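You operate a simulated robot arm through the tools that you are given. There is no shell and no other tool. Be economical: measure what you need, move in short steps, check, and stop when the job is done.

The job below is to be done with a simulated robot arm. You get a single attempt, and the scene is never put back.

Task
Fetch the yellow sponge from the shelf of the care bench and set it on the purple plate. Open the boards door, take the yellow tin from the top of the care bench and leave it in the cupboard of the boards bench and shut the door again. Open the sliding tray, take the blue tin and put it in the inside of the sliding tray and shut the tray again. Push the drawer two shut. Fetch the blue cup and set it in the carton on the top of the bagging bench. Take the grey bolt and put it on the upper shelf of the stock rack. Take the blue block and leave it on top of the yellow plate. Press the lint button three times. Turn the preset dial to 66 m. Take the tin that says "grease" from the top of the bagging bench and put it on the shelf under the bagging bench. Fetch the film roll from the top of the bagging bench and stand it on the shelf under the bagging bench. The order is free. Set down upright: yellow tin, blue cup, blue block, film roll.

It is judged by the outcome, as a careful person would: the job done as asked, and still so three seconds after it is handed in. It fails if anything else is knocked over, pushed out of place, dropped, spilled or broken.

Robot
A 6-joint arm with a two-finger gripper on a trunk, on a base that drives. Base frame: it is fixed to the floor where the robot stands at the start and does not move with it; the origin is under the middle of the robot, x ahead of it, y to its left, z up; the surface under the hand at the start is at about z = 860. Lengths are in mm, angles in degrees, forces in N, time in s.
It reaches about 718 mm from its shoulder. Its first joint turns from -69.0 to 172.0 degrees. Places, roughly: blue block (5x5x6 cm) [-1600, 13300, 800]; blue cup (8x8x9 cm) [500, 12300, 900]; blue tin (10x10x8 cm) [300, 4900, 200]; boards door [200, 2400, 400]; carton [-1750, 13500, 750]; cupboard of the boards bench [500, 2400, 200]; drawer two [200, 11700, 700]; film roll (9x9x25 cm) [-2100, 13200, 900]; green tin, grey tin [-2000, 13000, 750]; grey bolt (3x3x7 cm) [600, 12900, 900]; inside of the sliding tray [400, 4800, 300]; lint button [-7400, 4300, 800]; preset dial [-6900, 2700, 1100]; purple plate (15x11x1 cm) [400, 3800, 800]; shelf under the bagging bench [-2200, 13400, 300]; sliding tray [400, 4800, 300]; upper shelf of the stock rack [500, 12800, 1300]; yellow plate [250, 9250, 750]; yellow sponge (9x6x4 cm) [500, -100, 300]; yellow tin (8x8x8 cm) [600, -300, 900]. Payload 3 kg.
Tool frame: the origin (TCP) is the grasp point; the fingertips stand 30 mm ahead of it; z points along the fingers, y is the line along which they close. Largest opening 96 mm; the body of the gripper starts 53 mm behind the TCP.
Orientation is that of the tool frame in the base frame, as a unit quaternion [x, y, z, w]. With the fingers straight down and closing along the base's y, the tool's x points along the base's -x, its y along +y and its z along -z.

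Tools
- The arm moves only by the tool play_rows. Its argument "motion" is a list of rows, each an object of numbers (a shift or turn left out is 0, a gripper value left out holds the last): "dx", "dy", "dz": the shift along the base's x, y, z in units of 25 mm (1.0 is 25 mm); "rx", "ry", "rz": the turn, a rotation vector about the base's x, y, z in units of 6 degrees (1.0 is 6 degrees). In form: [{"dx": .., "dy": .., "dz": .., "rx": .., "ry": .., "rz": ..}, ...]. A call has 1 to 12 rows; each row shifts and turns the commanded pose from where the row before left it. "gripper" is the opening in per cent of the stroke, from 0 (shut) to 100 (fully open), set as the call begins (left out, the last holds). A call with a number of a shift or a turn outside -1 to 1 is refused whole. Rows are played at 5 a second. More than 50 mm and 8.6 degrees between two rows, or a gripper value outside its range, and nothing of the call is played. A pose out of reach is approached as far as the arm can. The call stops where the force on the tool passes 40 N (or 10 N more than at its start, if that is more) or the arm is blocked; 0.2 s more then pass. The fingers move at their own pace (about 153 mm/s each) and stop on an object; they squeeze with about 33 N. The grip force told is the motor's: it shows also when the fingers shut on nothing. Time passes only in rows, and 0.2 s behind the last, so rows that do not move let the fingers close. It gives the time, the measured TCP pose, the force on the tool (base axes), the opening and the grip force at its end, in the units of the frame above (readings bear some noise), with the torque about the TCP (base axes, N m) and any sound that the robot's microphone picked up.
- Cameras (640 x 400 px; columns grow to the right, rows downward): "scene" is now at [114.4, -42.6, 1352.2]; the picture's right is [-0.59, -0.81, 0.00], its down [-0.59, 0.43, -0.69] and it looks along [0.55, -0.41, -0.73] (base axes); focal length 245 px, centre (320, 200). "wrist" rides on the gripper at [73, 22, -83] in the tool frame; the picture's right is [-0.29, 0.96, 0.00], its down [-0.66, -0.20, -0.72] and it looks along [-0.69, -0.21, 0.69] (tool axes); focal length 247 px, centre (320, 200). There is no depth. A picture from a camera that has moved, and an enlarged one, comes with that camera's place and axes in the base frame and with its lens.
- snapshot(camera): a new picture of that camera. It takes no simulated time.
- slide_trunk(by): slides the trunk up (or, below 0, down) by that many mm; the arm and the scene camera ride with it, the base frame stays. It gives what a move gives, with no picture.
- drive_base(legs): drives the robot by 1 to 6 legs, each [ahead, left, turn to the left] in mm, mm and degrees, along the robot's own axes; the way and the turn of a leg run together, so that a leg with both is an arc; at most 1500 mm and 180 degrees a leg. The arm and the cameras ride along, it lands a little off, and it stops where it bumps. It gives what a move gives.
- aim_head(pan, tilt): turns the head with the scene camera to pan (to the left, within 86 degrees either way) and tilt (down, from -29 to 69), counted from straight ahead of the robot. It gives what a move gives.
- zoom(camera, box): a new picture of the part [left, top, right, bottom] of that camera's present view, enlarged. It takes no simulated time.
- hand_in(): hands the job in; it is judged then, once.

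Work in short steps. Places have to be worked out from the pictures, the camera data and where the tool is seen: move nearer, look again, correct. Check each grasp and each placing, and mend what went wrong. You have 556 turns and 346 pictures in all, those below and enlarged ones among them. Open the gripper and draw the arm clear of the work before you hand the job in, unless the task says otherwise; then end with one line.

The tools are called after ">>>" by a JSON object that holds its "method" and its "body". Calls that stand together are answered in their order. play_rows: Moves the arm, as the interface text tells. Its arguments: {"type":"object","properties":{"motion":{"type":"array","items":{"type":"object","properties":{"dx":{"type":"number"},"dy":{"type":"number"},"dz":{"type":"number"},"rx":{"type":"number"},"ry":{"type":"number"},"rz":{"type":"number"}}}},"gripper":{"type":"number"}},"required":["motion"]} The other tools are called the same way: slide_trunk (by) slides the trunk up or down; drive_base (legs) drives the base; aim_head (pan, tilt) turns the head that bears the scene camera; snapshot (camera) takes a picture; zoom (camera, box) takes an enlarged picture of a part of a camera's view; hand_in () hands the job in.

At the start:

```text
clock: 0.0
eef_pos: [333.7, -269.7, 1155.1]
tcp_rot: [0.002, 1.0, -0.001, 0.001]
ft_force: [0.1, 0.0, -0.5]
moment: [-0.03, 0.01, -0.01]
width: 95.9
gripper_force: 0.1
trunk travel left (down, up): [-715.0, 225.0]
robot x, y, heading: [0.1, -0.2, -0.0]
head pan, tilt: [-36.3, 46.6]
```

scene: 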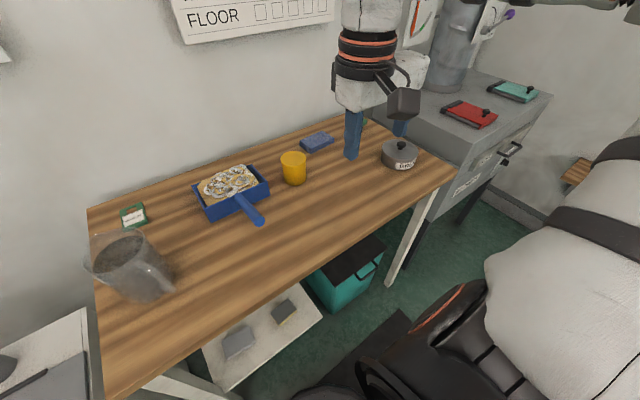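
wrist: 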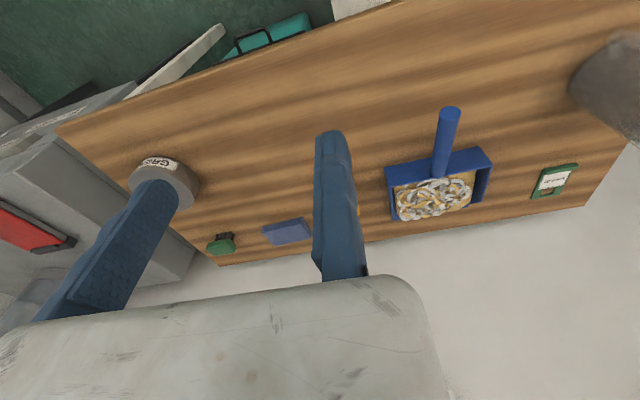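

I take the sponge first, so I look closer at the shelf under the bench and at where the arm sits.

>>> {"method": "zoom", "body": {"camera": "scene", "box": [180, 240, 420, 390]}}

>>> {"method": "aim_head", "body": {"pan": -20, "tilt": 65}}

>>> {"method": "snapshot", "body": {"camera": "scene"}}

```text
2.67 times, centred on (300, 315) of scene
camera zoom: at [114.4, -42.6, 1352.2], right [-0.59, -0.81, 0.0], down [-0.59, 0.43, -0.69], along [0.55, -0.41, -0.73], focal length 653 px, centre (373, -107)
```

zoom: 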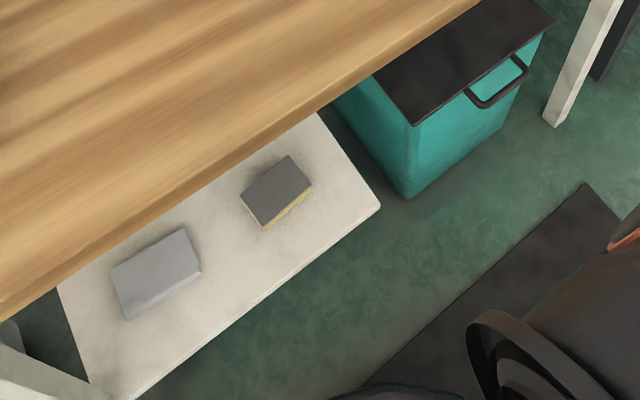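

```text
clock: 0.8
eef_pos: [332.9, -272.0, 1149.7]
tcp_rot: [0.003, 1.0, -0.001, 0.001]
ft_force: [0.4, 0.6, -1.0]
moment: [-0.01, -0.01, 0.01]
width: 96.2
gripper_force: 0.1
trunk travel left (down, up): [-715.0, 225.0]
robot x, y, heading: [0.4, 0.7, 0.1]
head pan, tilt: [-20.0, 65.0]
```

```text
342 pictures are left
camera scene: at [107.0, -16.3, 1329.4], right [-0.34, -0.94, 0.0], down [-0.85, 0.31, -0.42], along [0.4, -0.15, -0.91], focal length 245 px, centre (320, 200)
```

scene: 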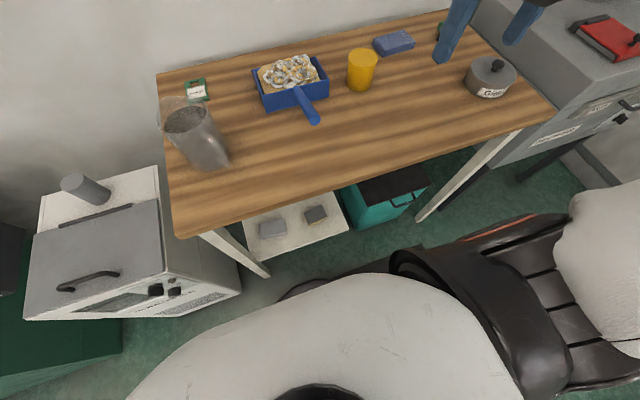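

The sponge is the one with yellow sides, the right one of the two. I look at the arm itself to learn how much room it needs above the gripper.

>>> {"method": "aim_head", "body": {"pan": -55, "tilt": 10}}

>>> {"method": "snapshot", "body": {"camera": "scene"}}

```text
clock: 2.0
eef_pos: [333.7, -270.8, 1151.4]
tcp_rot: [0.001, 1.0, 0.0, 0.001]
ft_force: [-0.2, 1.1, -0.3]
moment: [-0.03, -0.01, -0.01]
width: 96.2
gripper_force: 0.1
trunk travel left (down, up): [-715.0, 225.0]
robot x, y, heading: [-1.5, 3.1, 0.1]
head pan, tilt: [-55.0, 10.0]
```

```text
341 pictures are left
camera scene: at [103.3, -71.1, 1409.4], right [-0.82, -0.57, 0.0], down [-0.1, 0.14, -0.98], along [0.57, -0.81, -0.17], focal length 245 px, centre (320, 200)
```

scene: 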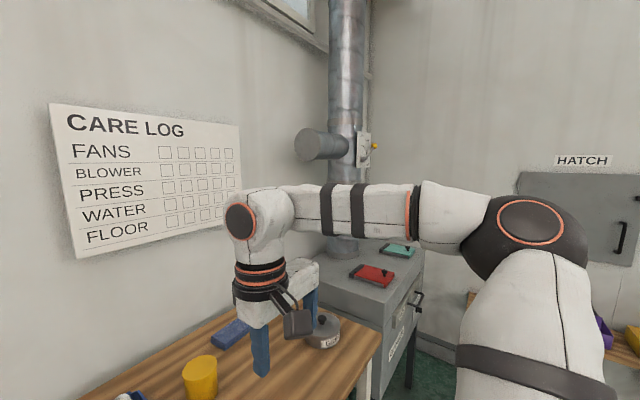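

The forearm runs level about 220 mm above the grasp point, so the hand fits under the bench with the trunk down. I back off to the left, turn the gripper a quarter turn, and then lower.

>>> {"method": "drive_base", "body": {"legs": [[-230, 130, 0]]}}

>>> {"method": "play_rows", "body": {"motion": [{"rz": -1}, {"rz": -1}, {"rz": -1}, {"rz": -1}, {"rz": -1}, {"rz": -1}, {"rz": -1}, {"rz": -1}, {"rz": -1}, {"rz": -1}, {"rz": -1}, {"rz": -1}], "gripper": 100}}

>>> {"method": "play_rows", "body": {"motion": [{"rz": -1}, {"rz": -1}, {"rz": -1}]}}

>>> {"method": "slide_trunk", "body": {"by": -690}}

>>> {"method": "aim_head", "body": {"pan": -10, "tilt": 35}}

>>> {"method": "snapshot", "body": {"camera": "scene"}}

>>> {"method": "snapshot", "body": {"camera": "wrist"}}

```text
clock: 3.9
eef_pos: [100.3, -146.1, 1149.3]
tcp_rot: [0.003, 1.0, -0.002, 0.005]
ft_force: [-0.7, -0.6, 0.5]
moment: [-0.03, -0.02, 0.0]
width: 95.8
gripper_force: 0.1
trunk travel left (down, up): [-715.0, 225.0]
robot x, y, heading: [-228.6, 129.2, -0.2]
head pan, tilt: [-55.0, 10.0]
```

```text
clock: 6.5
eef_pos: [124.3, -146.6, 1138.3]
tcp_rot: [0.589, 0.808, 0.002, -0.005]
ft_force: [-0.1, -0.3, 0.0]
moment: [-0.01, 0.01, 0.0]
width: 95.8
gripper_force: 0.1
trunk travel left (down, up): [-715.0, 225.0]
robot x, y, heading: [-224.9, 128.6, 0.0]
head pan, tilt: [-55.0, 10.0]
```

```text
clock: 7.3
eef_pos: [125.6, -148.2, 1139.2]
tcp_rot: [0.709, 0.706, 0.004, -0.005]
ft_force: [0.7, -0.1, -0.4]
moment: [-0.05, 0.02, -0.04]
width: 96.0
gripper_force: 0.0
trunk travel left (down, up): [-715.0, 225.0]
robot x, y, heading: [-225.2, 122.9, -0.3]
head pan, tilt: [-55.0, 10.0]
```

```text
refused: -690 is not a number from -400 to 400
```

```text
clock: 8.4
eef_pos: [125.7, -146.6, 1137.5]
tcp_rot: [0.708, 0.706, 0.005, -0.005]
ft_force: [-0.2, 0.1, -0.4]
moment: [0.0, 0.02, -0.02]
width: 96.3
gripper_force: 0.0
trunk travel left (down, up): [-715.0, 225.0]
robot x, y, heading: [-227.2, 129.2, -0.2]
head pan, tilt: [-10.0, 35.0]
```

```text
340 pictures are left
camera scene: at [-118.8, 113.6, 1369.0], right [-0.18, -0.98, 0.0], down [-0.55, 0.1, -0.83], along [0.82, -0.15, -0.56], focal length 245 px, centre (320, 200)
```

scene: 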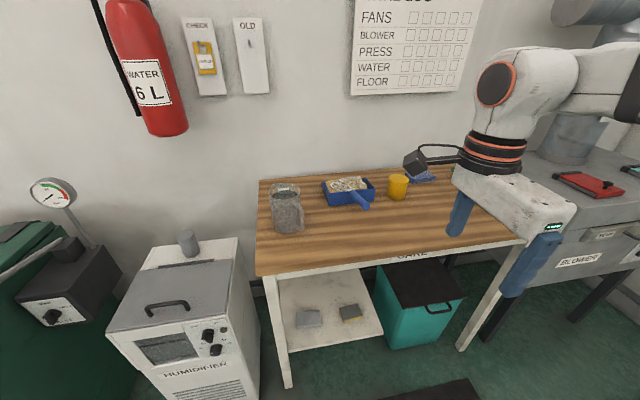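

```text
339 pictures are left
camera wrist: at [148.0, -75.2, 1222.0], right [0.96, -0.3, 0.0], down [-0.2, -0.67, 0.72], along [-0.21, -0.68, -0.7], focal length 247 px, centre (320, 200)
```

wrist: 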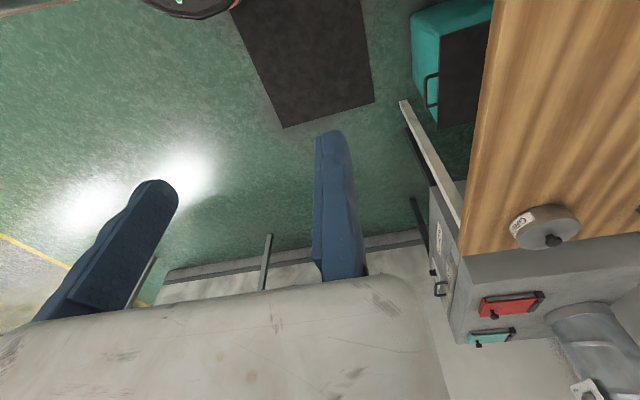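

The sponge works out near (480, -135) with its top near z 330. I lower the trunk in two steps.

>>> {"method": "slide_trunk", "body": {"by": -350}}

>>> {"method": "slide_trunk", "body": {"by": -330}}

>>> {"method": "snapshot", "body": {"camera": "scene"}}

>>> {"method": "snapshot", "body": {"camera": "wrist"}}

```text
clock: 11.9
eef_pos: [126.5, -146.9, 790.8]
tcp_rot: [0.709, 0.705, 0.004, -0.005]
ft_force: [-0.4, -0.1, -1.4]
moment: [0.04, 0.01, 0.02]
width: 96.1
gripper_force: 0.0
trunk travel left (down, up): [-365.0, 575.0]
robot x, y, heading: [-223.5, 126.3, -0.3]
head pan, tilt: [-10.0, 35.0]
```

```text
clock: 15.1
eef_pos: [127.1, -147.3, 458.8]
tcp_rot: [0.709, 0.706, 0.004, -0.006]
ft_force: [0.6, 0.7, 0.4]
moment: [0.01, 0.02, 0.0]
width: 96.4
gripper_force: 0.0
trunk travel left (down, up): [-35.0, 905.0]
robot x, y, heading: [-224.2, 124.0, -0.4]
head pan, tilt: [-10.0, 35.0]
```

```text
338 pictures are left
camera scene: at [-104.0, 113.2, 689.2], right [-0.18, -0.98, 0.0], down [-0.55, 0.1, -0.83], along [0.82, -0.15, -0.56], focal length 245 px, centre (320, 200)
```

scene: 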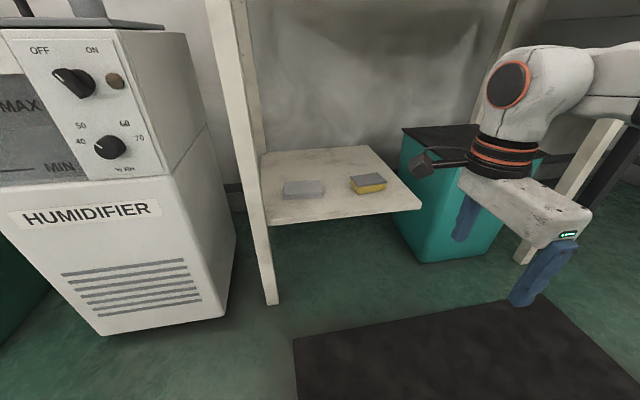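

```text
337 pictures are left
camera wrist: at [150.0, -75.9, 543.5], right [0.95, -0.3, -0.01], down [-0.2, -0.67, 0.71], along [-0.22, -0.68, -0.7], focal length 247 px, centre (320, 200)
```

wrist: 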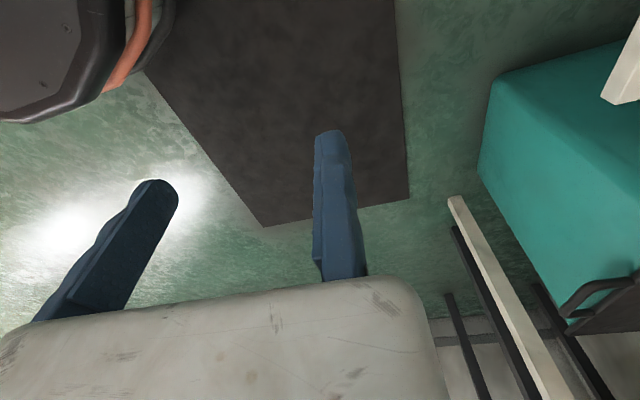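

The sponge's top is at about (472, -130, 345) and the shelf near z 305. I drive back in toward the shelf with the hand at z 459, which is above everything on it.

>>> {"method": "drive_base", "body": {"legs": [[225, 0, 0]]}}

>>> {"method": "play_rows", "body": {"motion": [{"dx": 1}, {"dx": 1}, {"dx": 1}, {"dx": 1}]}}

>>> {"method": "snapshot", "body": {"camera": "scene"}}

>>> {"method": "snapshot", "body": {"camera": "wrist"}}

```text
clock: 16.8
eef_pos: [354.9, -147.1, 461.0]
tcp_rot: [0.71, 0.705, 0.004, -0.006]
ft_force: [-0.1, -0.6, 0.6]
moment: [0.0, -0.02, 0.04]
width: 96.1
gripper_force: 0.1
trunk travel left (down, up): [-35.0, 905.0]
robot x, y, heading: [1.0, 125.6, -0.5]
head pan, tilt: [-10.0, 35.0]
```

```text
clock: 17.8
eef_pos: [438.5, -171.7, 443.5]
tcp_rot: [0.709, 0.705, 0.013, -0.015]
ft_force: [-0.8, 0.2, 0.1]
moment: [-0.01, 0.02, 0.02]
width: 96.3
gripper_force: 0.0
out of reach, approached as far as the arm can: row 3, 4
trunk travel left (down, up): [-35.0, 905.0]
robot x, y, heading: [-0.3, 125.2, -0.2]
head pan, tilt: [-10.0, 35.0]
```

```text
336 pictures are left
camera scene: at [136.7, 126.9, 686.6], right [-0.18, -0.98, 0.02], down [-0.56, 0.08, -0.82], along [0.81, -0.16, -0.57], focal length 245 px, centre (320, 200)
```

scene: 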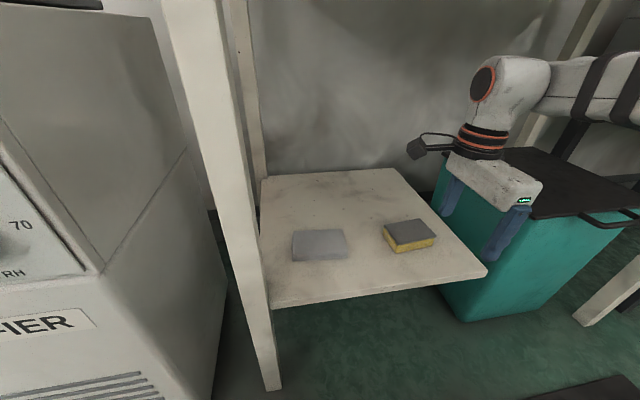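

```text
335 pictures are left
camera wrist: at [461.9, -101.9, 529.4], right [0.95, -0.3, -0.01], down [-0.21, -0.69, 0.7], along [-0.22, -0.66, -0.72], focal length 247 px, centre (320, 200)
```

wrist: 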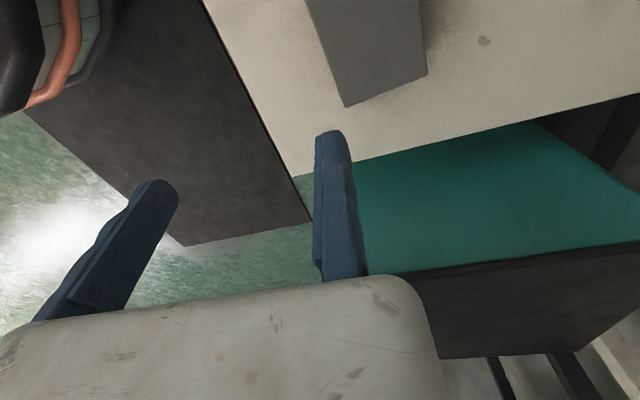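

The arm ran to its limit there, so I pull the hand back and to the left. I then shift the base to the right so the sponge lies more straight ahead.

>>> {"method": "play_rows", "body": {"motion": [{"dx": -1}, {"dx": -1}, {"dx": -1, "dy": 1}, {"dy": 1}, {"dy": 1}, {"dy": 1}, {"dy": 1}, {"dy": 1}, {"dy": 1}]}}

>>> {"method": "drive_base", "body": {"legs": [[0, -165, 0]]}}

>>> {"method": "play_rows", "body": {"motion": [{"dx": 1}, {"dx": 1}]}}

>>> {"method": "snapshot", "body": {"camera": "scene"}}

>>> {"method": "snapshot", "body": {"camera": "wrist"}}

```text
clock: 19.8
eef_pos: [320.3, -69.5, 420.2]
tcp_rot: [0.71, 0.704, 0.013, -0.014]
ft_force: [-0.1, -0.6, 0.6]
moment: [-0.04, -0.02, 0.03]
width: 95.8
gripper_force: 0.0
out of reach, approached as far as the arm can: row 5, 6, 7, 8, 9
trunk travel left (down, up): [-35.0, 905.0]
robot x, y, heading: [-0.4, 124.9, -0.3]
head pan, tilt: [-10.0, 35.0]
```

```text
clock: 21.3
eef_pos: [317.9, -237.6, 419.7]
tcp_rot: [0.71, 0.704, 0.012, -0.015]
ft_force: [-1.4, -0.1, 0.2]
moment: [0.0, -0.03, 0.02]
width: 96.1
gripper_force: 0.1
trunk travel left (down, up): [-35.0, 905.0]
robot x, y, heading: [-1.7, -38.3, -0.4]
head pan, tilt: [-10.0, 35.0]
```

```text
clock: 21.9
eef_pos: [356.3, -255.5, 409.3]
tcp_rot: [0.709, 0.705, 0.013, -0.016]
ft_force: [-0.2, 0.0, 0.8]
moment: [0.01, 0.01, -0.01]
width: 96.2
gripper_force: 0.0
out of reach, approached as far as the arm can: row 1, 2
trunk travel left (down, up): [-35.0, 905.0]
robot x, y, heading: [-3.1, -37.8, 0.1]
head pan, tilt: [-10.0, 35.0]
```

```text
334 pictures are left
camera scene: at [135.7, -54.4, 689.4], right [-0.18, -0.98, 0.0], down [-0.56, 0.1, -0.82], along [0.81, -0.15, -0.57], focal length 245 px, centre (320, 200)
```

scene: 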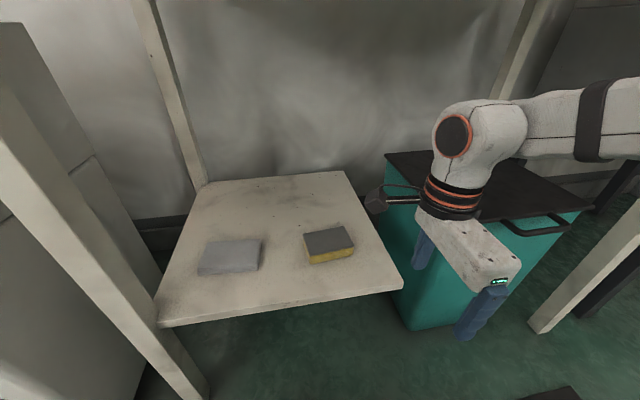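

```text
333 pictures are left
camera wrist: at [379.7, -187.2, 495.0], right [0.95, -0.3, -0.01], down [-0.2, -0.69, 0.7], along [-0.22, -0.66, -0.72], focal length 247 px, centre (320, 200)
```

wrist: 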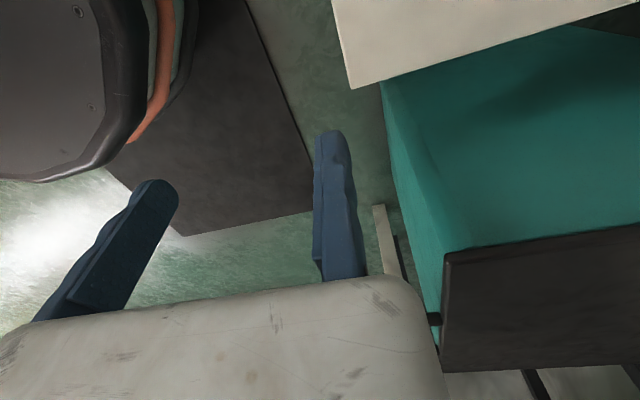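

The limit looks like a wrist joint, since the pose already drifted during the quarter turn. I pull back and turn the gripper 180 degrees the other way, which gives the same closing line.

>>> {"method": "play_rows", "body": {"motion": [{"dx": -1, "rz": 1}, {"dx": -1, "rz": 1}, {"dx": -1, "rz": 1}, {"rz": 1}, {"rz": 1}, {"rz": 1}, {"rz": 1}, {"rz": 1}, {"rz": 1}, {"rz": 1}, {"rz": 1}, {"rz": 1}]}}

>>> {"method": "play_rows", "body": {"motion": [{"rz": 1}, {"rz": 1}, {"rz": 1}, {"rz": 1}, {"rz": 1}, {"rz": 1}, {"rz": 1}, {"rz": 1}, {"rz": 1}, {"rz": 1}, {"rz": 1}, {"rz": 1}]}}

>>> {"method": "play_rows", "body": {"motion": [{"rz": 1}, {"rz": 1}, {"rz": 1}, {"rz": 1}, {"rz": 1}, {"rz": 1}]}}

```text
clock: 24.5
eef_pos: [282.1, -255.3, 409.6]
tcp_rot: [0.158, 0.987, 0.002, -0.019]
ft_force: [0.4, -0.6, 0.1]
moment: [0.0, 0.03, -0.01]
width: 95.8
gripper_force: 0.0
trunk travel left (down, up): [-35.0, 905.0]
robot x, y, heading: [-0.7, -41.3, -0.4]
head pan, tilt: [-10.0, 35.0]
```

```text
clock: 27.1
eef_pos: [220.5, -257.1, 367.7]
tcp_rot: [-0.403, 0.915, 0.002, 0.002]
ft_force: [-0.3, -0.2, 0.2]
moment: [-0.02, -0.01, -0.01]
width: 95.9
gripper_force: 0.1
out of reach, approached as far as the arm can: row 6, 7, 8, 9, 10, 11, 12
trunk travel left (down, up): [-35.0, 905.0]
robot x, y, heading: [0.8, -42.3, -0.2]
head pan, tilt: [-10.0, 35.0]
```

```text
clock: 28.5
eef_pos: [219.9, -256.2, 366.6]
tcp_rot: [-0.403, 0.915, 0.002, 0.002]
ft_force: [0.5, -0.5, -0.1]
moment: [0.0, -0.01, 0.02]
width: 96.0
gripper_force: 0.0
out of reach, approached as far as the arm can: row 1, 2, 3, 4, 5, 6
trunk travel left (down, up): [-35.0, 905.0]
robot x, y, heading: [-2.1, -41.6, -0.1]
head pan, tilt: [-10.0, 35.0]
```

Both turning directions hit a limit in this place. I move the hand forward and left from here to see whether the limit gives way.

>>> {"method": "play_rows", "body": {"motion": [{"dx": 1, "dz": 1, "rz": -1}, {"dx": 1, "dz": 1, "rz": -1}, {"dx": 0, "dy": 1}, {"dx": 0, "dy": 1}, {"dx": 0, "dy": 1}, {"dx": 0, "dy": 1}]}}

>>> {"method": "play_rows", "body": {"motion": [{"rz": 1}, {"rz": 1}, {"rz": 1}, {"rz": 1}, {"rz": 1}]}}

```text
clock: 29.8
eef_pos: [213.0, -224.8, 373.3]
tcp_rot: [-0.307, 0.952, 0.0, 0.007]
ft_force: [-0.5, -0.3, 0.9]
moment: [-0.01, 0.0, 0.02]
width: 96.1
gripper_force: 0.2
out of reach, approached as far as the arm can: row 1, 2, 3, 4, 5, 6
trunk travel left (down, up): [-35.0, 905.0]
robot x, y, heading: [-3.0, -39.4, -0.2]
head pan, tilt: [-10.0, 35.0]
stopped in row 6: the force on the tool passed its limit at 68 N (the readings are from after the stop); the commanded pose is now the measured one
```

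```text
clock: 30.2
eef_pos: [209.2, -234.0, 364.8]
tcp_rot: [-0.362, 0.932, 0.001, 0.016]
ft_force: [-0.7, 0.5, -0.9]
moment: [-0.03, -0.02, -0.04]
width: 95.6
gripper_force: 0.0
out of reach, approached as far as the arm can: row 1, 2
trunk travel left (down, up): [-35.0, 905.0]
robot x, y, heading: [-0.3, -41.2, -0.3]
head pan, tilt: [-10.0, 35.0]
stopped in row 2: the force on the tool passed its limit at 68 N (the readings are from after the stop); the commanded pose is now the measured one
```

The hand touched something, so I look before moving on.

>>> {"method": "snapshot", "body": {"camera": "wrist"}}

>>> {"method": "aim_head", "body": {"pan": -40, "tilt": 60}}

>>> {"method": "snapshot", "body": {"camera": "scene"}}

```text
332 pictures are left
camera wrist: at [138.2, -268.7, 445.7], right [-0.43, 0.9, 0.0], down [0.6, 0.29, 0.74], along [0.67, 0.32, -0.67], focal length 247 px, centre (320, 200)
```

wrist: 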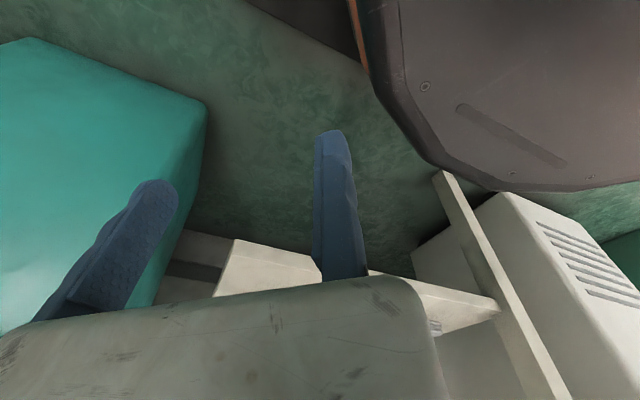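

```text
clock: 31.2
eef_pos: [209.4, -234.8, 366.1]
tcp_rot: [-0.361, 0.932, 0.002, 0.016]
ft_force: [-0.2, 0.6, 0.4]
moment: [0.0, -0.01, -0.01]
width: 95.9
gripper_force: 0.1
trunk travel left (down, up): [-35.0, 905.0]
robot x, y, heading: [0.5, -42.8, -0.2]
head pan, tilt: [-40.0, 60.0]
```

```text
331 pictures are left
camera scene: at [100.0, -81.8, 655.2], right [-0.65, -0.76, 0.0], down [-0.66, 0.56, -0.5], along [0.38, -0.32, -0.87], focal length 245 px, centre (320, 200)
```

scene: 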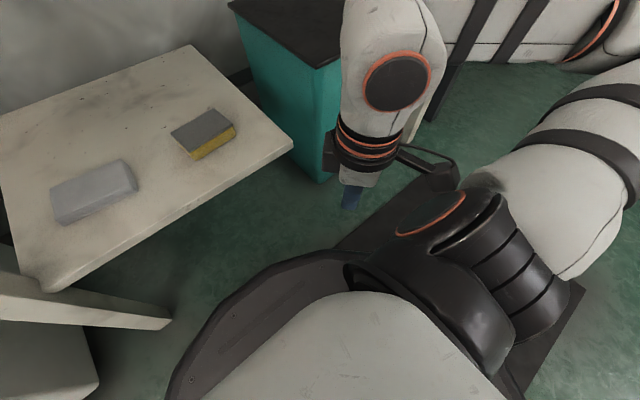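

The hand came too close to the robot's own shoulder and base. I return to the plain orientation, move forward and up, and then test the reach from there.

>>> {"method": "play_rows", "body": {"motion": [{"dx": 1, "rz": -1}, {"dx": 1, "dz": 1, "rz": -1}, {"dx": 1, "dz": 1, "rz": -1}, {"dx": 1, "dz": 1, "rz": -1}, {"rz": -1}, {"rz": -1}, {"rz": -1}]}}

>>> {"method": "play_rows", "body": {"motion": [{"dy": 1}, {"dy": 1}, {"dy": 1}, {"dy": 1}]}}

>>> {"method": "play_rows", "body": {"motion": [{"dx": 1}, {"dx": 1}, {"dx": 1}, {"dx": 1}, {"dx": 1}, {"dx": 1}]}}

```text
clock: 32.8
eef_pos: [275.6, -252.1, 417.2]
tcp_rot: [-0.003, 1.0, -0.004, 0.015]
ft_force: [0.0, 0.2, 0.5]
moment: [-0.01, -0.01, -0.02]
width: 96.2
gripper_force: 0.1
out of reach, approached as far as the arm can: row 1, 2, 3, 4
trunk travel left (down, up): [-35.0, 905.0]
robot x, y, heading: [-0.4, -36.6, -0.3]
head pan, tilt: [-40.0, 60.0]
```

```text
clock: 33.8
eef_pos: [258.0, -214.2, 405.2]
tcp_rot: [-0.004, 1.0, -0.003, 0.016]
ft_force: [0.2, -0.2, 0.6]
moment: [-0.01, 0.03, -0.02]
width: 96.2
gripper_force: 0.0
out of reach, approached as far as the arm can: row 2, 3, 4
trunk travel left (down, up): [-35.0, 905.0]
robot x, y, heading: [2.8, -41.0, -0.5]
head pan, tilt: [-40.0, 60.0]
```

```text
clock: 35.2
eef_pos: [376.2, -271.3, 393.3]
tcp_rot: [-0.005, 1.0, -0.003, 0.016]
ft_force: [-0.1, -0.3, 0.7]
moment: [-0.01, 0.04, 0.0]
width: 96.1
gripper_force: 0.1
out of reach, approached as far as the arm can: row 1, 2, 3, 4, 5, 6
trunk travel left (down, up): [-35.0, 905.0]
robot x, y, heading: [-2.5, -38.5, -0.2]
head pan, tilt: [-40.0, 60.0]
```

The hand cannot go further left of the robot than a line about 26 degrees to the right of ahead, so the arm works toward the robot's right front. I back away from the bench and test how far right and out it reaches.

>>> {"method": "drive_base", "body": {"legs": [[-350, 0, 0]]}}

>>> {"method": "play_rows", "body": {"motion": [{"dy": -1, "dz": 1}, {"dy": -1}, {"dy": -1}, {"dy": -1}, {"dy": -1}, {"dy": -1}, {"dy": -1}, {"dy": -1}]}}

>>> {"method": "play_rows", "body": {"motion": [{"dx": 1}, {"dx": 1}, {"dx": 1}, {"dx": 1}, {"dx": 1}, {"dx": 1}]}}

```text
clock: 37.5
eef_pos: [25.0, -269.9, 393.1]
tcp_rot: [-0.003, 1.0, -0.003, 0.017]
ft_force: [-0.3, -0.8, -0.1]
moment: [0.02, -0.02, 0.01]
width: 96.1
gripper_force: 0.1
trunk travel left (down, up): [-35.0, 905.0]
robot x, y, heading: [-352.5, -41.5, -0.3]
head pan, tilt: [-40.0, 60.0]
```

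```text
clock: 39.3
eef_pos: [-29.4, -409.1, 381.9]
tcp_rot: [-0.003, 1.0, -0.004, 0.006]
ft_force: [-0.3, -0.1, -0.3]
moment: [0.0, -0.01, -0.02]
width: 96.1
gripper_force: 0.0
out of reach, approached as far as the arm can: row 1, 2, 3, 4, 5, 6, 7, 8
trunk travel left (down, up): [-35.0, 905.0]
robot x, y, heading: [-353.2, -38.1, -0.5]
head pan, tilt: [-40.0, 60.0]
```

```text
clock: 40.7
eef_pos: [-3.0, -399.6, 327.9]
tcp_rot: [-0.004, 1.0, -0.003, 0.008]
ft_force: [0.5, 0.4, -0.2]
moment: [-0.02, 0.0, -0.01]
width: 96.1
gripper_force: 0.1
out of reach, approached as far as the arm can: row 1, 2, 3, 4, 5, 6
trunk travel left (down, up): [-35.0, 905.0]
robot x, y, heading: [-353.4, -39.4, -0.2]
head pan, tilt: [-40.0, 60.0]
```

Every direction is now limited, so I look at the arm's posture.

>>> {"method": "aim_head", "body": {"pan": -60, "tilt": 20}}

>>> {"method": "snapshot", "body": {"camera": "scene"}}

```text
clock: 41.7
eef_pos: [-2.3, -399.2, 327.5]
tcp_rot: [-0.003, 1.0, -0.002, 0.006]
ft_force: [-0.2, -0.3, -1.0]
moment: [0.01, 0.0, 0.02]
width: 96.1
gripper_force: 0.0
trunk travel left (down, up): [-35.0, 905.0]
robot x, y, heading: [-349.3, -37.5, -0.5]
head pan, tilt: [-60.0, 20.0]
```

```text
330 pictures are left
camera scene: at [-270.9, -117.8, 712.2], right [-0.87, -0.5, -0.02], down [-0.15, 0.3, -0.94], along [0.47, -0.82, -0.33], focal length 245 px, centre (320, 200)
```

scene: 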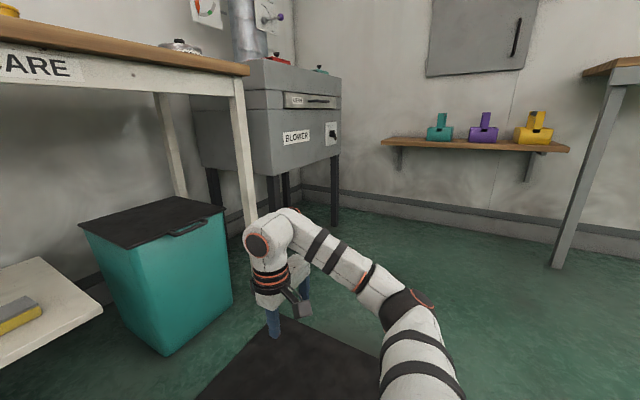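

I check whether the commanded pose has drifted: one still row first, then a plain lift.

>>> {"method": "play_rows", "body": {"motion": [{"dx": 0}]}}

>>> {"method": "play_rows", "body": {"motion": [{"dx": -1}, {"dx": -1}, {"dx": -1}]}}

>>> {"method": "play_rows", "body": {"motion": [{"dz": 1}, {"dz": 1}, {"dz": 1}, {"dz": 1}]}}

```text
clock: 42.1
eef_pos: [-2.2, -398.3, 328.0]
tcp_rot: [-0.004, 1.0, -0.002, 0.005]
ft_force: [0.0, 0.5, 0.3]
moment: [0.02, 0.04, 0.0]
width: 95.7
gripper_force: 0.1
trunk travel left (down, up): [-35.0, 905.0]
robot x, y, heading: [-352.5, -38.9, -0.4]
head pan, tilt: [-60.0, 20.0]
```

```text
clock: 42.9
eef_pos: [-16.5, -397.6, 329.0]
tcp_rot: [-0.003, 1.0, -0.003, 0.006]
ft_force: [-0.5, -0.3, 0.3]
moment: [-0.03, -0.01, 0.01]
width: 95.9
gripper_force: 0.1
out of reach, approached as far as the arm can: row 1, 2, 3
trunk travel left (down, up): [-35.0, 905.0]
robot x, y, heading: [-350.2, -44.7, -0.3]
head pan, tilt: [-60.0, 20.0]
```

```text
clock: 43.9
eef_pos: [-33.8, -393.8, 417.2]
tcp_rot: [-0.002, 1.0, -0.003, 0.007]
ft_force: [0.1, 0.0, -0.3]
moment: [0.02, 0.01, 0.01]
width: 96.2
gripper_force: 0.1
out of reach, approached as far as the arm can: row 1, 2, 3, 4
trunk travel left (down, up): [-35.0, 905.0]
robot x, y, heading: [-350.5, -39.6, -0.1]
head pan, tilt: [-60.0, 20.0]
```

The commanded pose does keep accumulating past the reach limit. By my tally it is about 200 mm too far ahead and 100 mm too high, so I dial that back.

>>> {"method": "play_rows", "body": {"motion": [{"dx": -1, "dz": -1}, {"dx": -1, "dz": -1}, {"dx": -1, "dz": -1}, {"dx": -1, "dz": -1}, {"dx": -1}, {"dx": -1}, {"dx": -1}, {"dx": -1}]}}

>>> {"method": "play_rows", "body": {"motion": [{"dx": 0}]}}

```text
clock: 45.7
eef_pos: [-79.3, -334.9, 410.4]
tcp_rot: [-0.003, 1.0, -0.004, 0.005]
ft_force: [-0.4, -0.8, 0.9]
moment: [0.02, 0.01, 0.01]
width: 95.9
gripper_force: 0.0
out of reach, approached as far as the arm can: row 1, 2, 3, 4, 5, 6, 7, 8
trunk travel left (down, up): [-35.0, 905.0]
robot x, y, heading: [-349.6, -37.5, -0.2]
head pan, tilt: [-60.0, 20.0]
```

```text
clock: 46.1
eef_pos: [-79.3, -333.8, 411.0]
tcp_rot: [-0.003, 1.0, -0.004, 0.005]
ft_force: [-0.4, 0.8, 0.4]
moment: [0.0, 0.03, -0.03]
width: 96.1
gripper_force: 0.1
trunk travel left (down, up): [-35.0, 905.0]
robot x, y, heading: [-350.5, -40.1, -0.5]
head pan, tilt: [-60.0, 20.0]
```

Still limited, so I dial back further in small steps to find where the command and the measured pose agree again.

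>>> {"method": "play_rows", "body": {"motion": [{"dx": -1}, {"dx": -1}]}}

>>> {"method": "play_rows", "body": {"motion": [{"dz": -1}, {"dz": -1}]}}

>>> {"method": "snapshot", "body": {"camera": "scene"}}

```text
clock: 46.7
eef_pos: [-104.8, -313.0, 424.6]
tcp_rot: [-0.004, 1.0, -0.003, 0.007]
ft_force: [0.7, -0.1, -0.2]
moment: [-0.04, 0.02, 0.03]
width: 96.4
gripper_force: 0.1
out of reach, approached as far as the arm can: row 1, 2
trunk travel left (down, up): [-35.0, 905.0]
robot x, y, heading: [-350.0, -41.2, -0.3]
head pan, tilt: [-60.0, 20.0]
```

```text
clock: 47.3
eef_pos: [-93.7, -300.2, 381.6]
tcp_rot: [-0.004, 1.0, -0.003, 0.006]
ft_force: [0.4, 0.2, -0.6]
moment: [0.0, -0.03, 0.0]
width: 95.9
gripper_force: 0.0
out of reach, approached as far as the arm can: row 1, 2
trunk travel left (down, up): [-35.0, 905.0]
robot x, y, heading: [-353.2, -36.4, -0.3]
head pan, tilt: [-60.0, 20.0]
```

```text
329 pictures are left
camera scene: at [-271.0, -117.8, 712.3], right [-0.87, -0.5, -0.02], down [-0.15, 0.3, -0.94], along [0.47, -0.82, -0.33], focal length 245 px, centre (320, 200)
```

scene: 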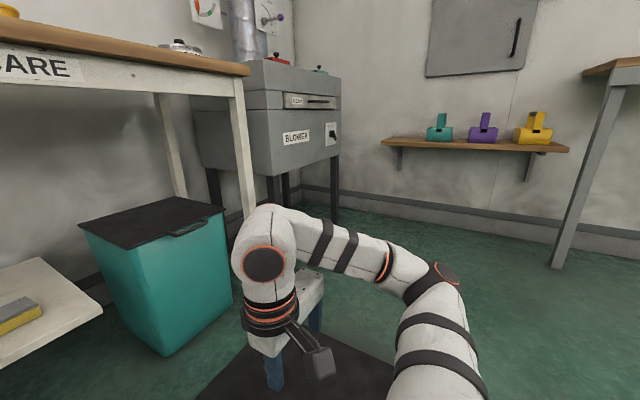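

I probe other directions from here (right, then up) to find where the arm follows freely again.

>>> {"method": "play_rows", "body": {"motion": [{"dy": -1}, {"dy": -1}, {"dy": -1}, {"dy": -1}]}}

>>> {"method": "play_rows", "body": {"motion": [{"dx": -1}, {"dx": -1}, {"dx": -1}, {"dx": -1}]}}

>>> {"method": "play_rows", "body": {"motion": [{"dz": 1}, {"dz": 1}, {"dz": 1}, {"dz": 1}]}}

```text
clock: 48.3
eef_pos: [-52.2, -373.4, 404.0]
tcp_rot: [-0.004, 1.0, -0.004, 0.005]
ft_force: [-0.3, 0.0, -1.0]
moment: [-0.02, 0.0, 0.0]
width: 95.8
gripper_force: 0.0
out of reach, approached as far as the arm can: row 1, 2, 3, 4
trunk travel left (down, up): [-35.0, 905.0]
robot x, y, heading: [-352.9, -38.6, -0.6]
head pan, tilt: [-60.0, 20.0]
```

```text
clock: 49.3
eef_pos: [-92.7, -333.8, 435.5]
tcp_rot: [-0.004, 1.0, -0.003, 0.006]
ft_force: [0.3, -0.5, -0.5]
moment: [0.03, 0.0, -0.02]
width: 96.0
gripper_force: 0.1
out of reach, approached as far as the arm can: row 1, 2, 3, 4
trunk travel left (down, up): [-35.0, 905.0]
robot x, y, heading: [-354.7, -39.2, -0.4]
head pan, tilt: [-60.0, 20.0]
```

```text
clock: 50.3
eef_pos: [-92.0, -329.8, 533.3]
tcp_rot: [-0.003, 1.0, -0.003, 0.006]
ft_force: [-0.2, 0.1, 0.4]
moment: [-0.01, -0.04, 0.04]
width: 95.9
gripper_force: 0.1
trunk travel left (down, up): [-35.0, 905.0]
robot x, y, heading: [-352.2, -40.5, -0.3]
head pan, tilt: [-60.0, 20.0]
```

Higher up the arm follows freely, so the limit comes from a low hand with a vertical tool. I explore at this height.

>>> {"method": "play_rows", "body": {"motion": [{"dx": 1}, {"dx": 1}, {"dx": 1}, {"dx": 1}, {"dx": 1}, {"dx": 1}]}}

>>> {"method": "play_rows", "body": {"motion": [{"dy": 1}, {"dy": 1}, {"dy": 1}, {"dy": 1}, {"dy": 1}, {"dy": 1}]}}

>>> {"method": "play_rows", "body": {"motion": [{"dz": -1}, {"dz": -1}, {"dz": -1}, {"dz": -1}]}}

```text
clock: 51.7
eef_pos: [-14.6, -301.9, 465.3]
tcp_rot: [-0.003, 1.0, -0.003, 0.007]
ft_force: [0.1, -0.2, -1.4]
moment: [-0.02, 0.0, -0.03]
width: 96.0
gripper_force: 0.1
out of reach, approached as far as the arm can: row 1, 2, 3, 4, 5, 6
trunk travel left (down, up): [-35.0, 905.0]
robot x, y, heading: [-350.5, -36.3, -0.2]
head pan, tilt: [-60.0, 20.0]
```

```text
clock: 53.1
eef_pos: [-56.0, -237.4, 437.6]
tcp_rot: [-0.004, 1.0, -0.002, 0.006]
ft_force: [-0.6, -1.0, 0.2]
moment: [-0.03, -0.01, 0.02]
width: 96.0
gripper_force: 0.0
out of reach, approached as far as the arm can: row 2, 3, 4, 5, 6
trunk travel left (down, up): [-35.0, 905.0]
robot x, y, heading: [-351.1, -42.8, -0.3]
head pan, tilt: [-60.0, 20.0]
```

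```text
clock: 54.1
eef_pos: [-57.2, -241.0, 337.7]
tcp_rot: [-0.004, 1.0, -0.004, 0.006]
ft_force: [-0.8, -0.4, -0.6]
moment: [-0.02, 0.02, 0.04]
width: 95.9
gripper_force: 0.1
trunk travel left (down, up): [-35.0, 905.0]
robot x, y, heading: [-351.8, -39.5, -0.3]
head pan, tilt: [-60.0, 20.0]
```

The data fit a wrist reach of about 430 mm around a shoulder near (0, -110) of the robot, with a left limit near -15 degrees azimuth. I swing further right while turning the tool along with the arm, to see how far it goes that way.

>>> {"method": "play_rows", "body": {"motion": [{"dx": -0.8, "dy": -1, "rz": -1}, {"dx": -0.8, "dy": -1, "rz": -1}, {"dx": -0.8, "dy": -1, "rz": -1}, {"dx": -0.8, "dy": -1, "rz": -1}]}}

>>> {"method": "play_rows", "body": {"motion": [{"dx": -0.8, "dy": -1, "rz": -1}, {"dx": -0.8, "dy": -1, "rz": -1}, {"dx": -0.8, "dy": -1, "rz": -1}]}}

>>> {"method": "snapshot", "body": {"camera": "scene"}}

```text
clock: 55.1
eef_pos: [-61.9, -292.2, 282.5]
tcp_rot: [0.205, 0.979, -0.003, 0.005]
ft_force: [0.0, 0.4, -0.4]
moment: [-0.01, -0.03, -0.03]
width: 96.2
gripper_force: 0.1
out of reach, approached as far as the arm can: row 2, 3, 4
trunk travel left (down, up): [-35.0, 905.0]
robot x, y, heading: [-348.2, -36.0, -0.4]
head pan, tilt: [-60.0, 20.0]
```

```text
clock: 55.9
eef_pos: [-61.5, -286.2, 261.9]
tcp_rot: [0.355, 0.935, -0.005, 0.005]
ft_force: [0.0, 0.2, 0.5]
moment: [-0.02, 0.0, 0.01]
width: 95.9
gripper_force: 0.0
out of reach, approached as far as the arm can: row 1, 2, 3
trunk travel left (down, up): [-35.0, 905.0]
robot x, y, heading: [-350.7, -37.2, -0.1]
head pan, tilt: [-60.0, 20.0]
```

```text
328 pictures are left
camera scene: at [-271.1, -117.7, 712.4], right [-0.87, -0.5, -0.02], down [-0.15, 0.3, -0.94], along [0.47, -0.82, -0.33], focal length 245 px, centre (320, 200)
```

scene: 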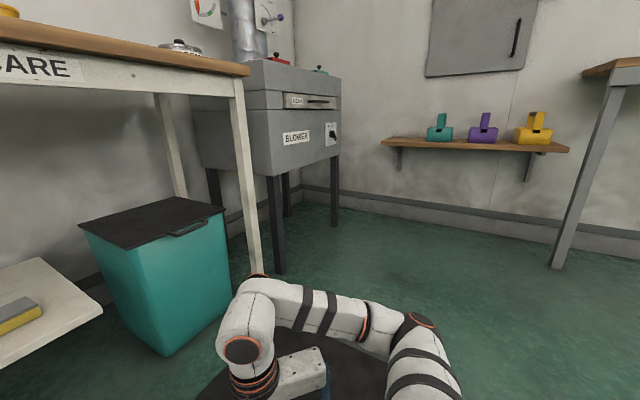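

The arm works best around (330 to 405, -270) relative to the robot, near its starting height. I bring the hand back up there and finish the quarter turn.

>>> {"method": "play_rows", "body": {"motion": [{"dz": 1}, {"dz": 1}, {"dz": 1}, {"dz": 1}, {"dz": 1}, {"dz": 1}, {"dz": 1}, {"dz": 1}]}}

>>> {"method": "play_rows", "body": {"motion": [{"rz": -1}, {"rz": -1}, {"rz": -1}, {"rz": -1}, {"dx": 1}, {"dx": 1}]}}

>>> {"method": "play_rows", "body": {"motion": [{"rz": -1}, {"rz": -1}, {"rz": -1}, {"rz": -0.8}, {"dy": -0.5}, {"dy": -0.5}]}}

```text
clock: 57.7
eef_pos: [-74.8, -298.4, 452.9]
tcp_rot: [0.355, 0.935, -0.005, 0.004]
ft_force: [-0.2, 0.2, 0.1]
moment: [0.01, 0.02, -0.03]
width: 96.0
gripper_force: 0.0
out of reach, approached as far as the arm can: row 2, 3, 4
trunk travel left (down, up): [-35.0, 905.0]
robot x, y, heading: [-351.8, -36.6, -0.3]
head pan, tilt: [-60.0, 20.0]
```

```text
clock: 59.1
eef_pos: [-24.6, -299.3, 453.7]
tcp_rot: [0.542, 0.84, -0.006, 0.003]
ft_force: [0.2, -0.7, 0.7]
moment: [0.02, 0.01, 0.03]
width: 96.0
gripper_force: 0.1
trunk travel left (down, up): [-35.0, 905.0]
robot x, y, heading: [-349.0, -41.0, -0.5]
head pan, tilt: [-60.0, 20.0]
```

```text
clock: 60.5
eef_pos: [-25.8, -323.6, 453.8]
tcp_rot: [0.697, 0.717, -0.005, 0.002]
ft_force: [-0.3, -0.4, -0.7]
moment: [0.02, -0.01, 0.01]
width: 95.9
gripper_force: 0.1
trunk travel left (down, up): [-35.0, 905.0]
robot x, y, heading: [-349.6, -35.4, -0.5]
head pan, tilt: [-60.0, 20.0]
```

Back in a free pose at relative (325, -285). Here in the open I rehearse the out-and-down move that the shelf will need.

>>> {"method": "play_rows", "body": {"motion": [{"dx": 1}, {"dx": 1}, {"dx": 1}, {"dz": -1}, {"dz": -1}, {"dz": -1}]}}

>>> {"method": "play_rows", "body": {"motion": [{"dz": -1}, {"dz": -1}, {"dy": 1}, {"dy": 1}]}}

```text
clock: 61.9
eef_pos: [50.0, -324.5, 378.2]
tcp_rot: [0.696, 0.718, -0.005, 0.003]
ft_force: [0.6, 0.6, -0.1]
moment: [-0.01, 0.0, -0.01]
width: 95.7
gripper_force: 0.0
trunk travel left (down, up): [-35.0, 905.0]
robot x, y, heading: [-352.7, -39.6, -0.3]
head pan, tilt: [-60.0, 20.0]
```

```text
clock: 62.9
eef_pos: [47.3, -278.2, 327.8]
tcp_rot: [0.697, 0.717, -0.003, 0.001]
ft_force: [-0.8, 0.0, 0.1]
moment: [-0.01, 0.02, -0.02]
width: 95.8
gripper_force: 0.0
out of reach, approached as far as the arm can: row 4
trunk travel left (down, up): [-35.0, 905.0]
robot x, y, heading: [-352.5, -38.6, -0.5]
head pan, tilt: [-60.0, 20.0]
```

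The hand reaches relative (400, -265) down to z 328, which is enough. I raise it to z 440 and drive so the sponge comes under the hand.

>>> {"method": "play_rows", "body": {"motion": [{"dy": -1, "dz": 1}, {"dz": 1}, {"dz": 1}, {"dz": 1}, {"dz": 0.5}]}}

>>> {"method": "drive_base", "body": {"legs": [[0, 182, 0.4], [400, 0, 0]]}}

>>> {"method": "snapshot", "body": {"camera": "wrist"}}

>>> {"method": "aim_head", "body": {"pan": -35, "tilt": 45}}

>>> {"method": "snapshot", "body": {"camera": "scene"}}

```text
clock: 64.1
eef_pos: [45.5, -305.6, 439.2]
tcp_rot: [0.697, 0.717, -0.005, 0.001]
ft_force: [0.7, -1.4, -1.0]
moment: [0.0, 0.04, -0.02]
width: 96.0
gripper_force: 0.1
out of reach, approached as far as the arm can: row 5
trunk travel left (down, up): [-35.0, 905.0]
robot x, y, heading: [-350.6, -36.6, -0.3]
head pan, tilt: [-60.0, 20.0]
```

```text
clock: 67.8
eef_pos: [446.1, -119.7, 439.0]
tcp_rot: [0.695, 0.719, -0.005, 0.002]
ft_force: [-0.4, 0.0, 0.3]
moment: [0.02, 0.0, -0.01]
width: 95.9
gripper_force: 0.1
trunk travel left (down, up): [-35.0, 905.0]
robot x, y, heading: [48.3, 144.5, -0.1]
head pan, tilt: [-60.0, 20.0]
```

```text
327 pictures are left
camera wrist: at [466.3, -46.4, 521.4], right [0.96, -0.26, 0.0], down [-0.18, -0.66, 0.73], along [-0.19, -0.7, -0.68], focal length 247 px, centre (320, 200)
```

wrist: 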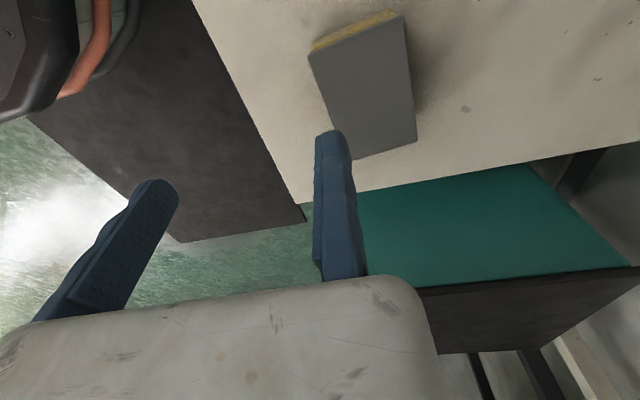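

```text
clock: 68.6
eef_pos: [446.9, -128.9, 432.7]
tcp_rot: [0.695, 0.719, 0.002, -0.005]
ft_force: [-0.1, -0.6, 0.9]
moment: [-0.01, -0.01, -0.03]
width: 95.9
gripper_force: 0.1
trunk travel left (down, up): [-35.0, 905.0]
robot x, y, heading: [47.4, 143.5, 0.1]
head pan, tilt: [-35.0, 45.0]
```

```text
326 pictures are left
camera scene: at [164.3, 114.3, 672.6], right [-0.58, -0.82, 0.02], down [-0.58, 0.39, -0.72], along [0.58, -0.42, -0.7], focal length 245 px, centre (320, 200)
```

scene: 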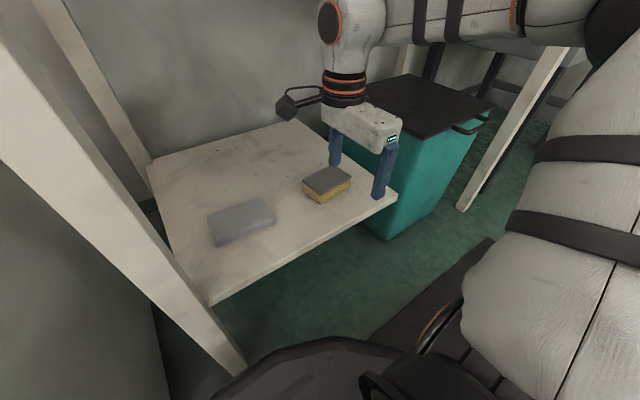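

From the wrist picture the sponge's top centre is at (481, -136, 345), its long side about 8 degrees off the y axis. I move above it and turn 6 degrees, then check.

>>> {"method": "play_rows", "body": {"motion": [{"dx": 0.7, "rz": 1, "dy": -0.3}, {"dx": 0.65}, {"dz": -0.6}]}}

>>> {"method": "snapshot", "body": {"camera": "wrist"}}

```text
clock: 69.4
eef_pos: [476.7, -139.7, 415.3]
tcp_rot: [0.657, 0.754, 0.002, -0.006]
ft_force: [-0.3, 0.1, 0.0]
moment: [0.01, -0.02, 0.0]
width: 96.1
gripper_force: 0.0
out of reach, approached as far as the arm can: row 2
trunk travel left (down, up): [-35.0, 905.0]
robot x, y, heading: [49.1, 141.9, -0.1]
head pan, tilt: [-35.0, 45.0]
```

```text
325 pictures are left
camera wrist: at [489.4, -65.7, 498.8], right [0.99, -0.16, -0.01], down [-0.11, -0.69, 0.72], along [-0.12, -0.71, -0.7], focal length 247 px, centre (320, 200)
```

wrist: 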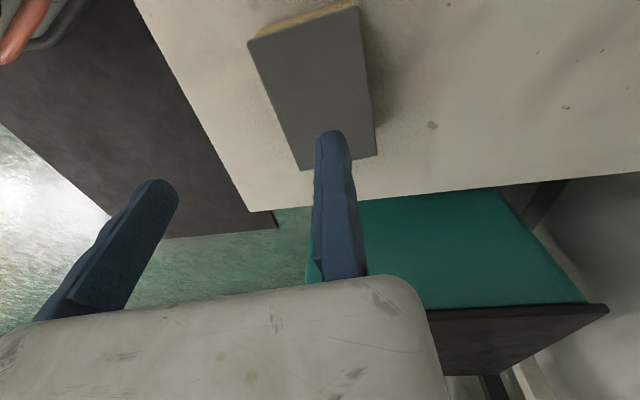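

The hand stands within 3 mm of the sponge's centre and is aligned with it. I lower to z 342 and check.

>>> {"method": "play_rows", "body": {"motion": [{"dz": -1}, {"dz": -1}, {"dz": -0.9}]}}

>>> {"method": "snapshot", "body": {"camera": "wrist"}}

```text
clock: 70.0
eef_pos: [477.2, -145.3, 380.0]
tcp_rot: [0.659, 0.752, 0.019, 0.0]
ft_force: [-3.7, 17.9, 70.2]
moment: [0.25, -0.15, 0.01]
width: 96.1
gripper_force: 0.2
trunk travel left (down, up): [-35.0, 905.0]
robot x, y, heading: [49.3, 145.8, 0.0]
head pan, tilt: [-35.0, 45.0]
stopped in row 2: the force on the tool passed its limit at 56 N (the readings are from after the stop); the commanded pose is now the measured one
```

```text
324 pictures are left
camera wrist: at [488.1, -72.3, 465.9], right [0.99, -0.17, 0.02], down [-0.13, -0.7, 0.7], along [-0.1, -0.69, -0.71], focal length 247 px, centre (320, 200)
```

wrist: 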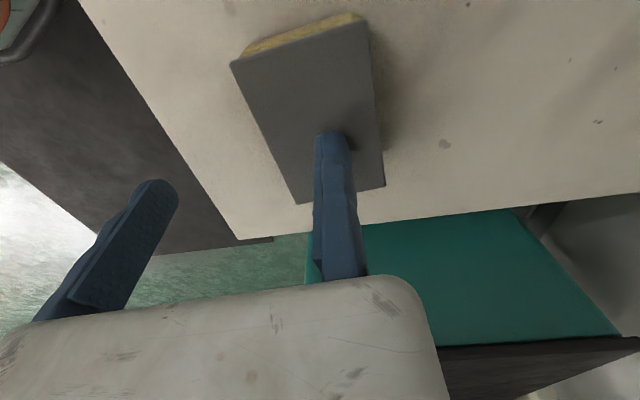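

The finger landed on the sponge. In both cameras the fingers stand about 47 mm to one side of the reported TCP, along tool -y. I lift, shut the gripper and look where the fingers really meet.

>>> {"method": "play_rows", "body": {"motion": [{"dz": 1}, {"dz": 1}]}}

>>> {"method": "play_rows", "body": {"motion": [{"dz": 0}, {"dz": 0}, {"dz": 0}, {"dz": 0}], "gripper": 0}}

>>> {"method": "snapshot", "body": {"camera": "wrist"}}

>>> {"method": "snapshot", "body": {"camera": "scene"}}

```text
clock: 70.6
eef_pos: [476.1, -149.0, 417.5]
tcp_rot: [0.658, 0.753, 0.012, -0.011]
ft_force: [0.6, 0.1, 1.0]
moment: [0.01, -0.03, 0.0]
width: 95.8
gripper_force: 0.0
trunk travel left (down, up): [-35.0, 905.0]
robot x, y, heading: [49.5, 145.6, -0.1]
head pan, tilt: [-35.0, 45.0]
```

```text
clock: 71.6
eef_pos: [477.3, -147.7, 418.1]
tcp_rot: [0.659, 0.752, 0.013, -0.01]
ft_force: [-0.5, 0.4, 0.5]
moment: [0.01, 0.0, -0.02]
width: 0.0
gripper_force: 33.3
trunk travel left (down, up): [-35.0, 905.0]
robot x, y, heading: [47.7, 143.0, -0.1]
head pan, tilt: [-35.0, 45.0]
```

```text
323 pictures are left
camera wrist: at [489.3, -75.8, 503.5], right [0.99, -0.16, 0.0], down [-0.11, -0.7, 0.7], along [-0.12, -0.69, -0.71], focal length 247 px, centre (320, 200)
```

wrist: 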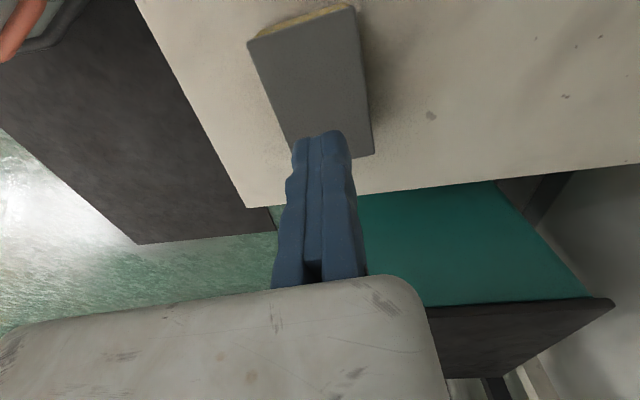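

```text
322 pictures are left
camera scene: at [164.3, 114.2, 672.5], right [-0.57, -0.82, 0.02], down [-0.58, 0.39, -0.72], along [0.58, -0.42, -0.7], focal length 245 px, centre (320, 200)
```

scene: 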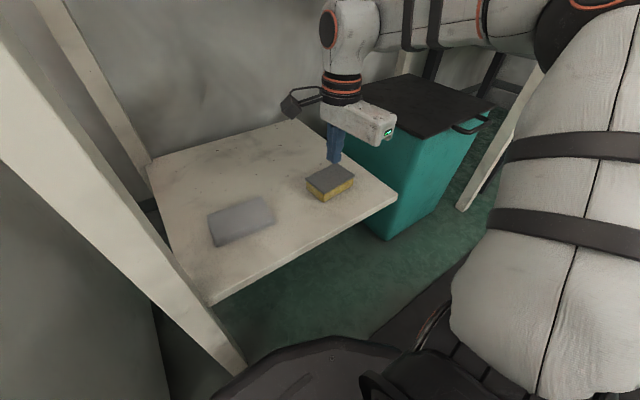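

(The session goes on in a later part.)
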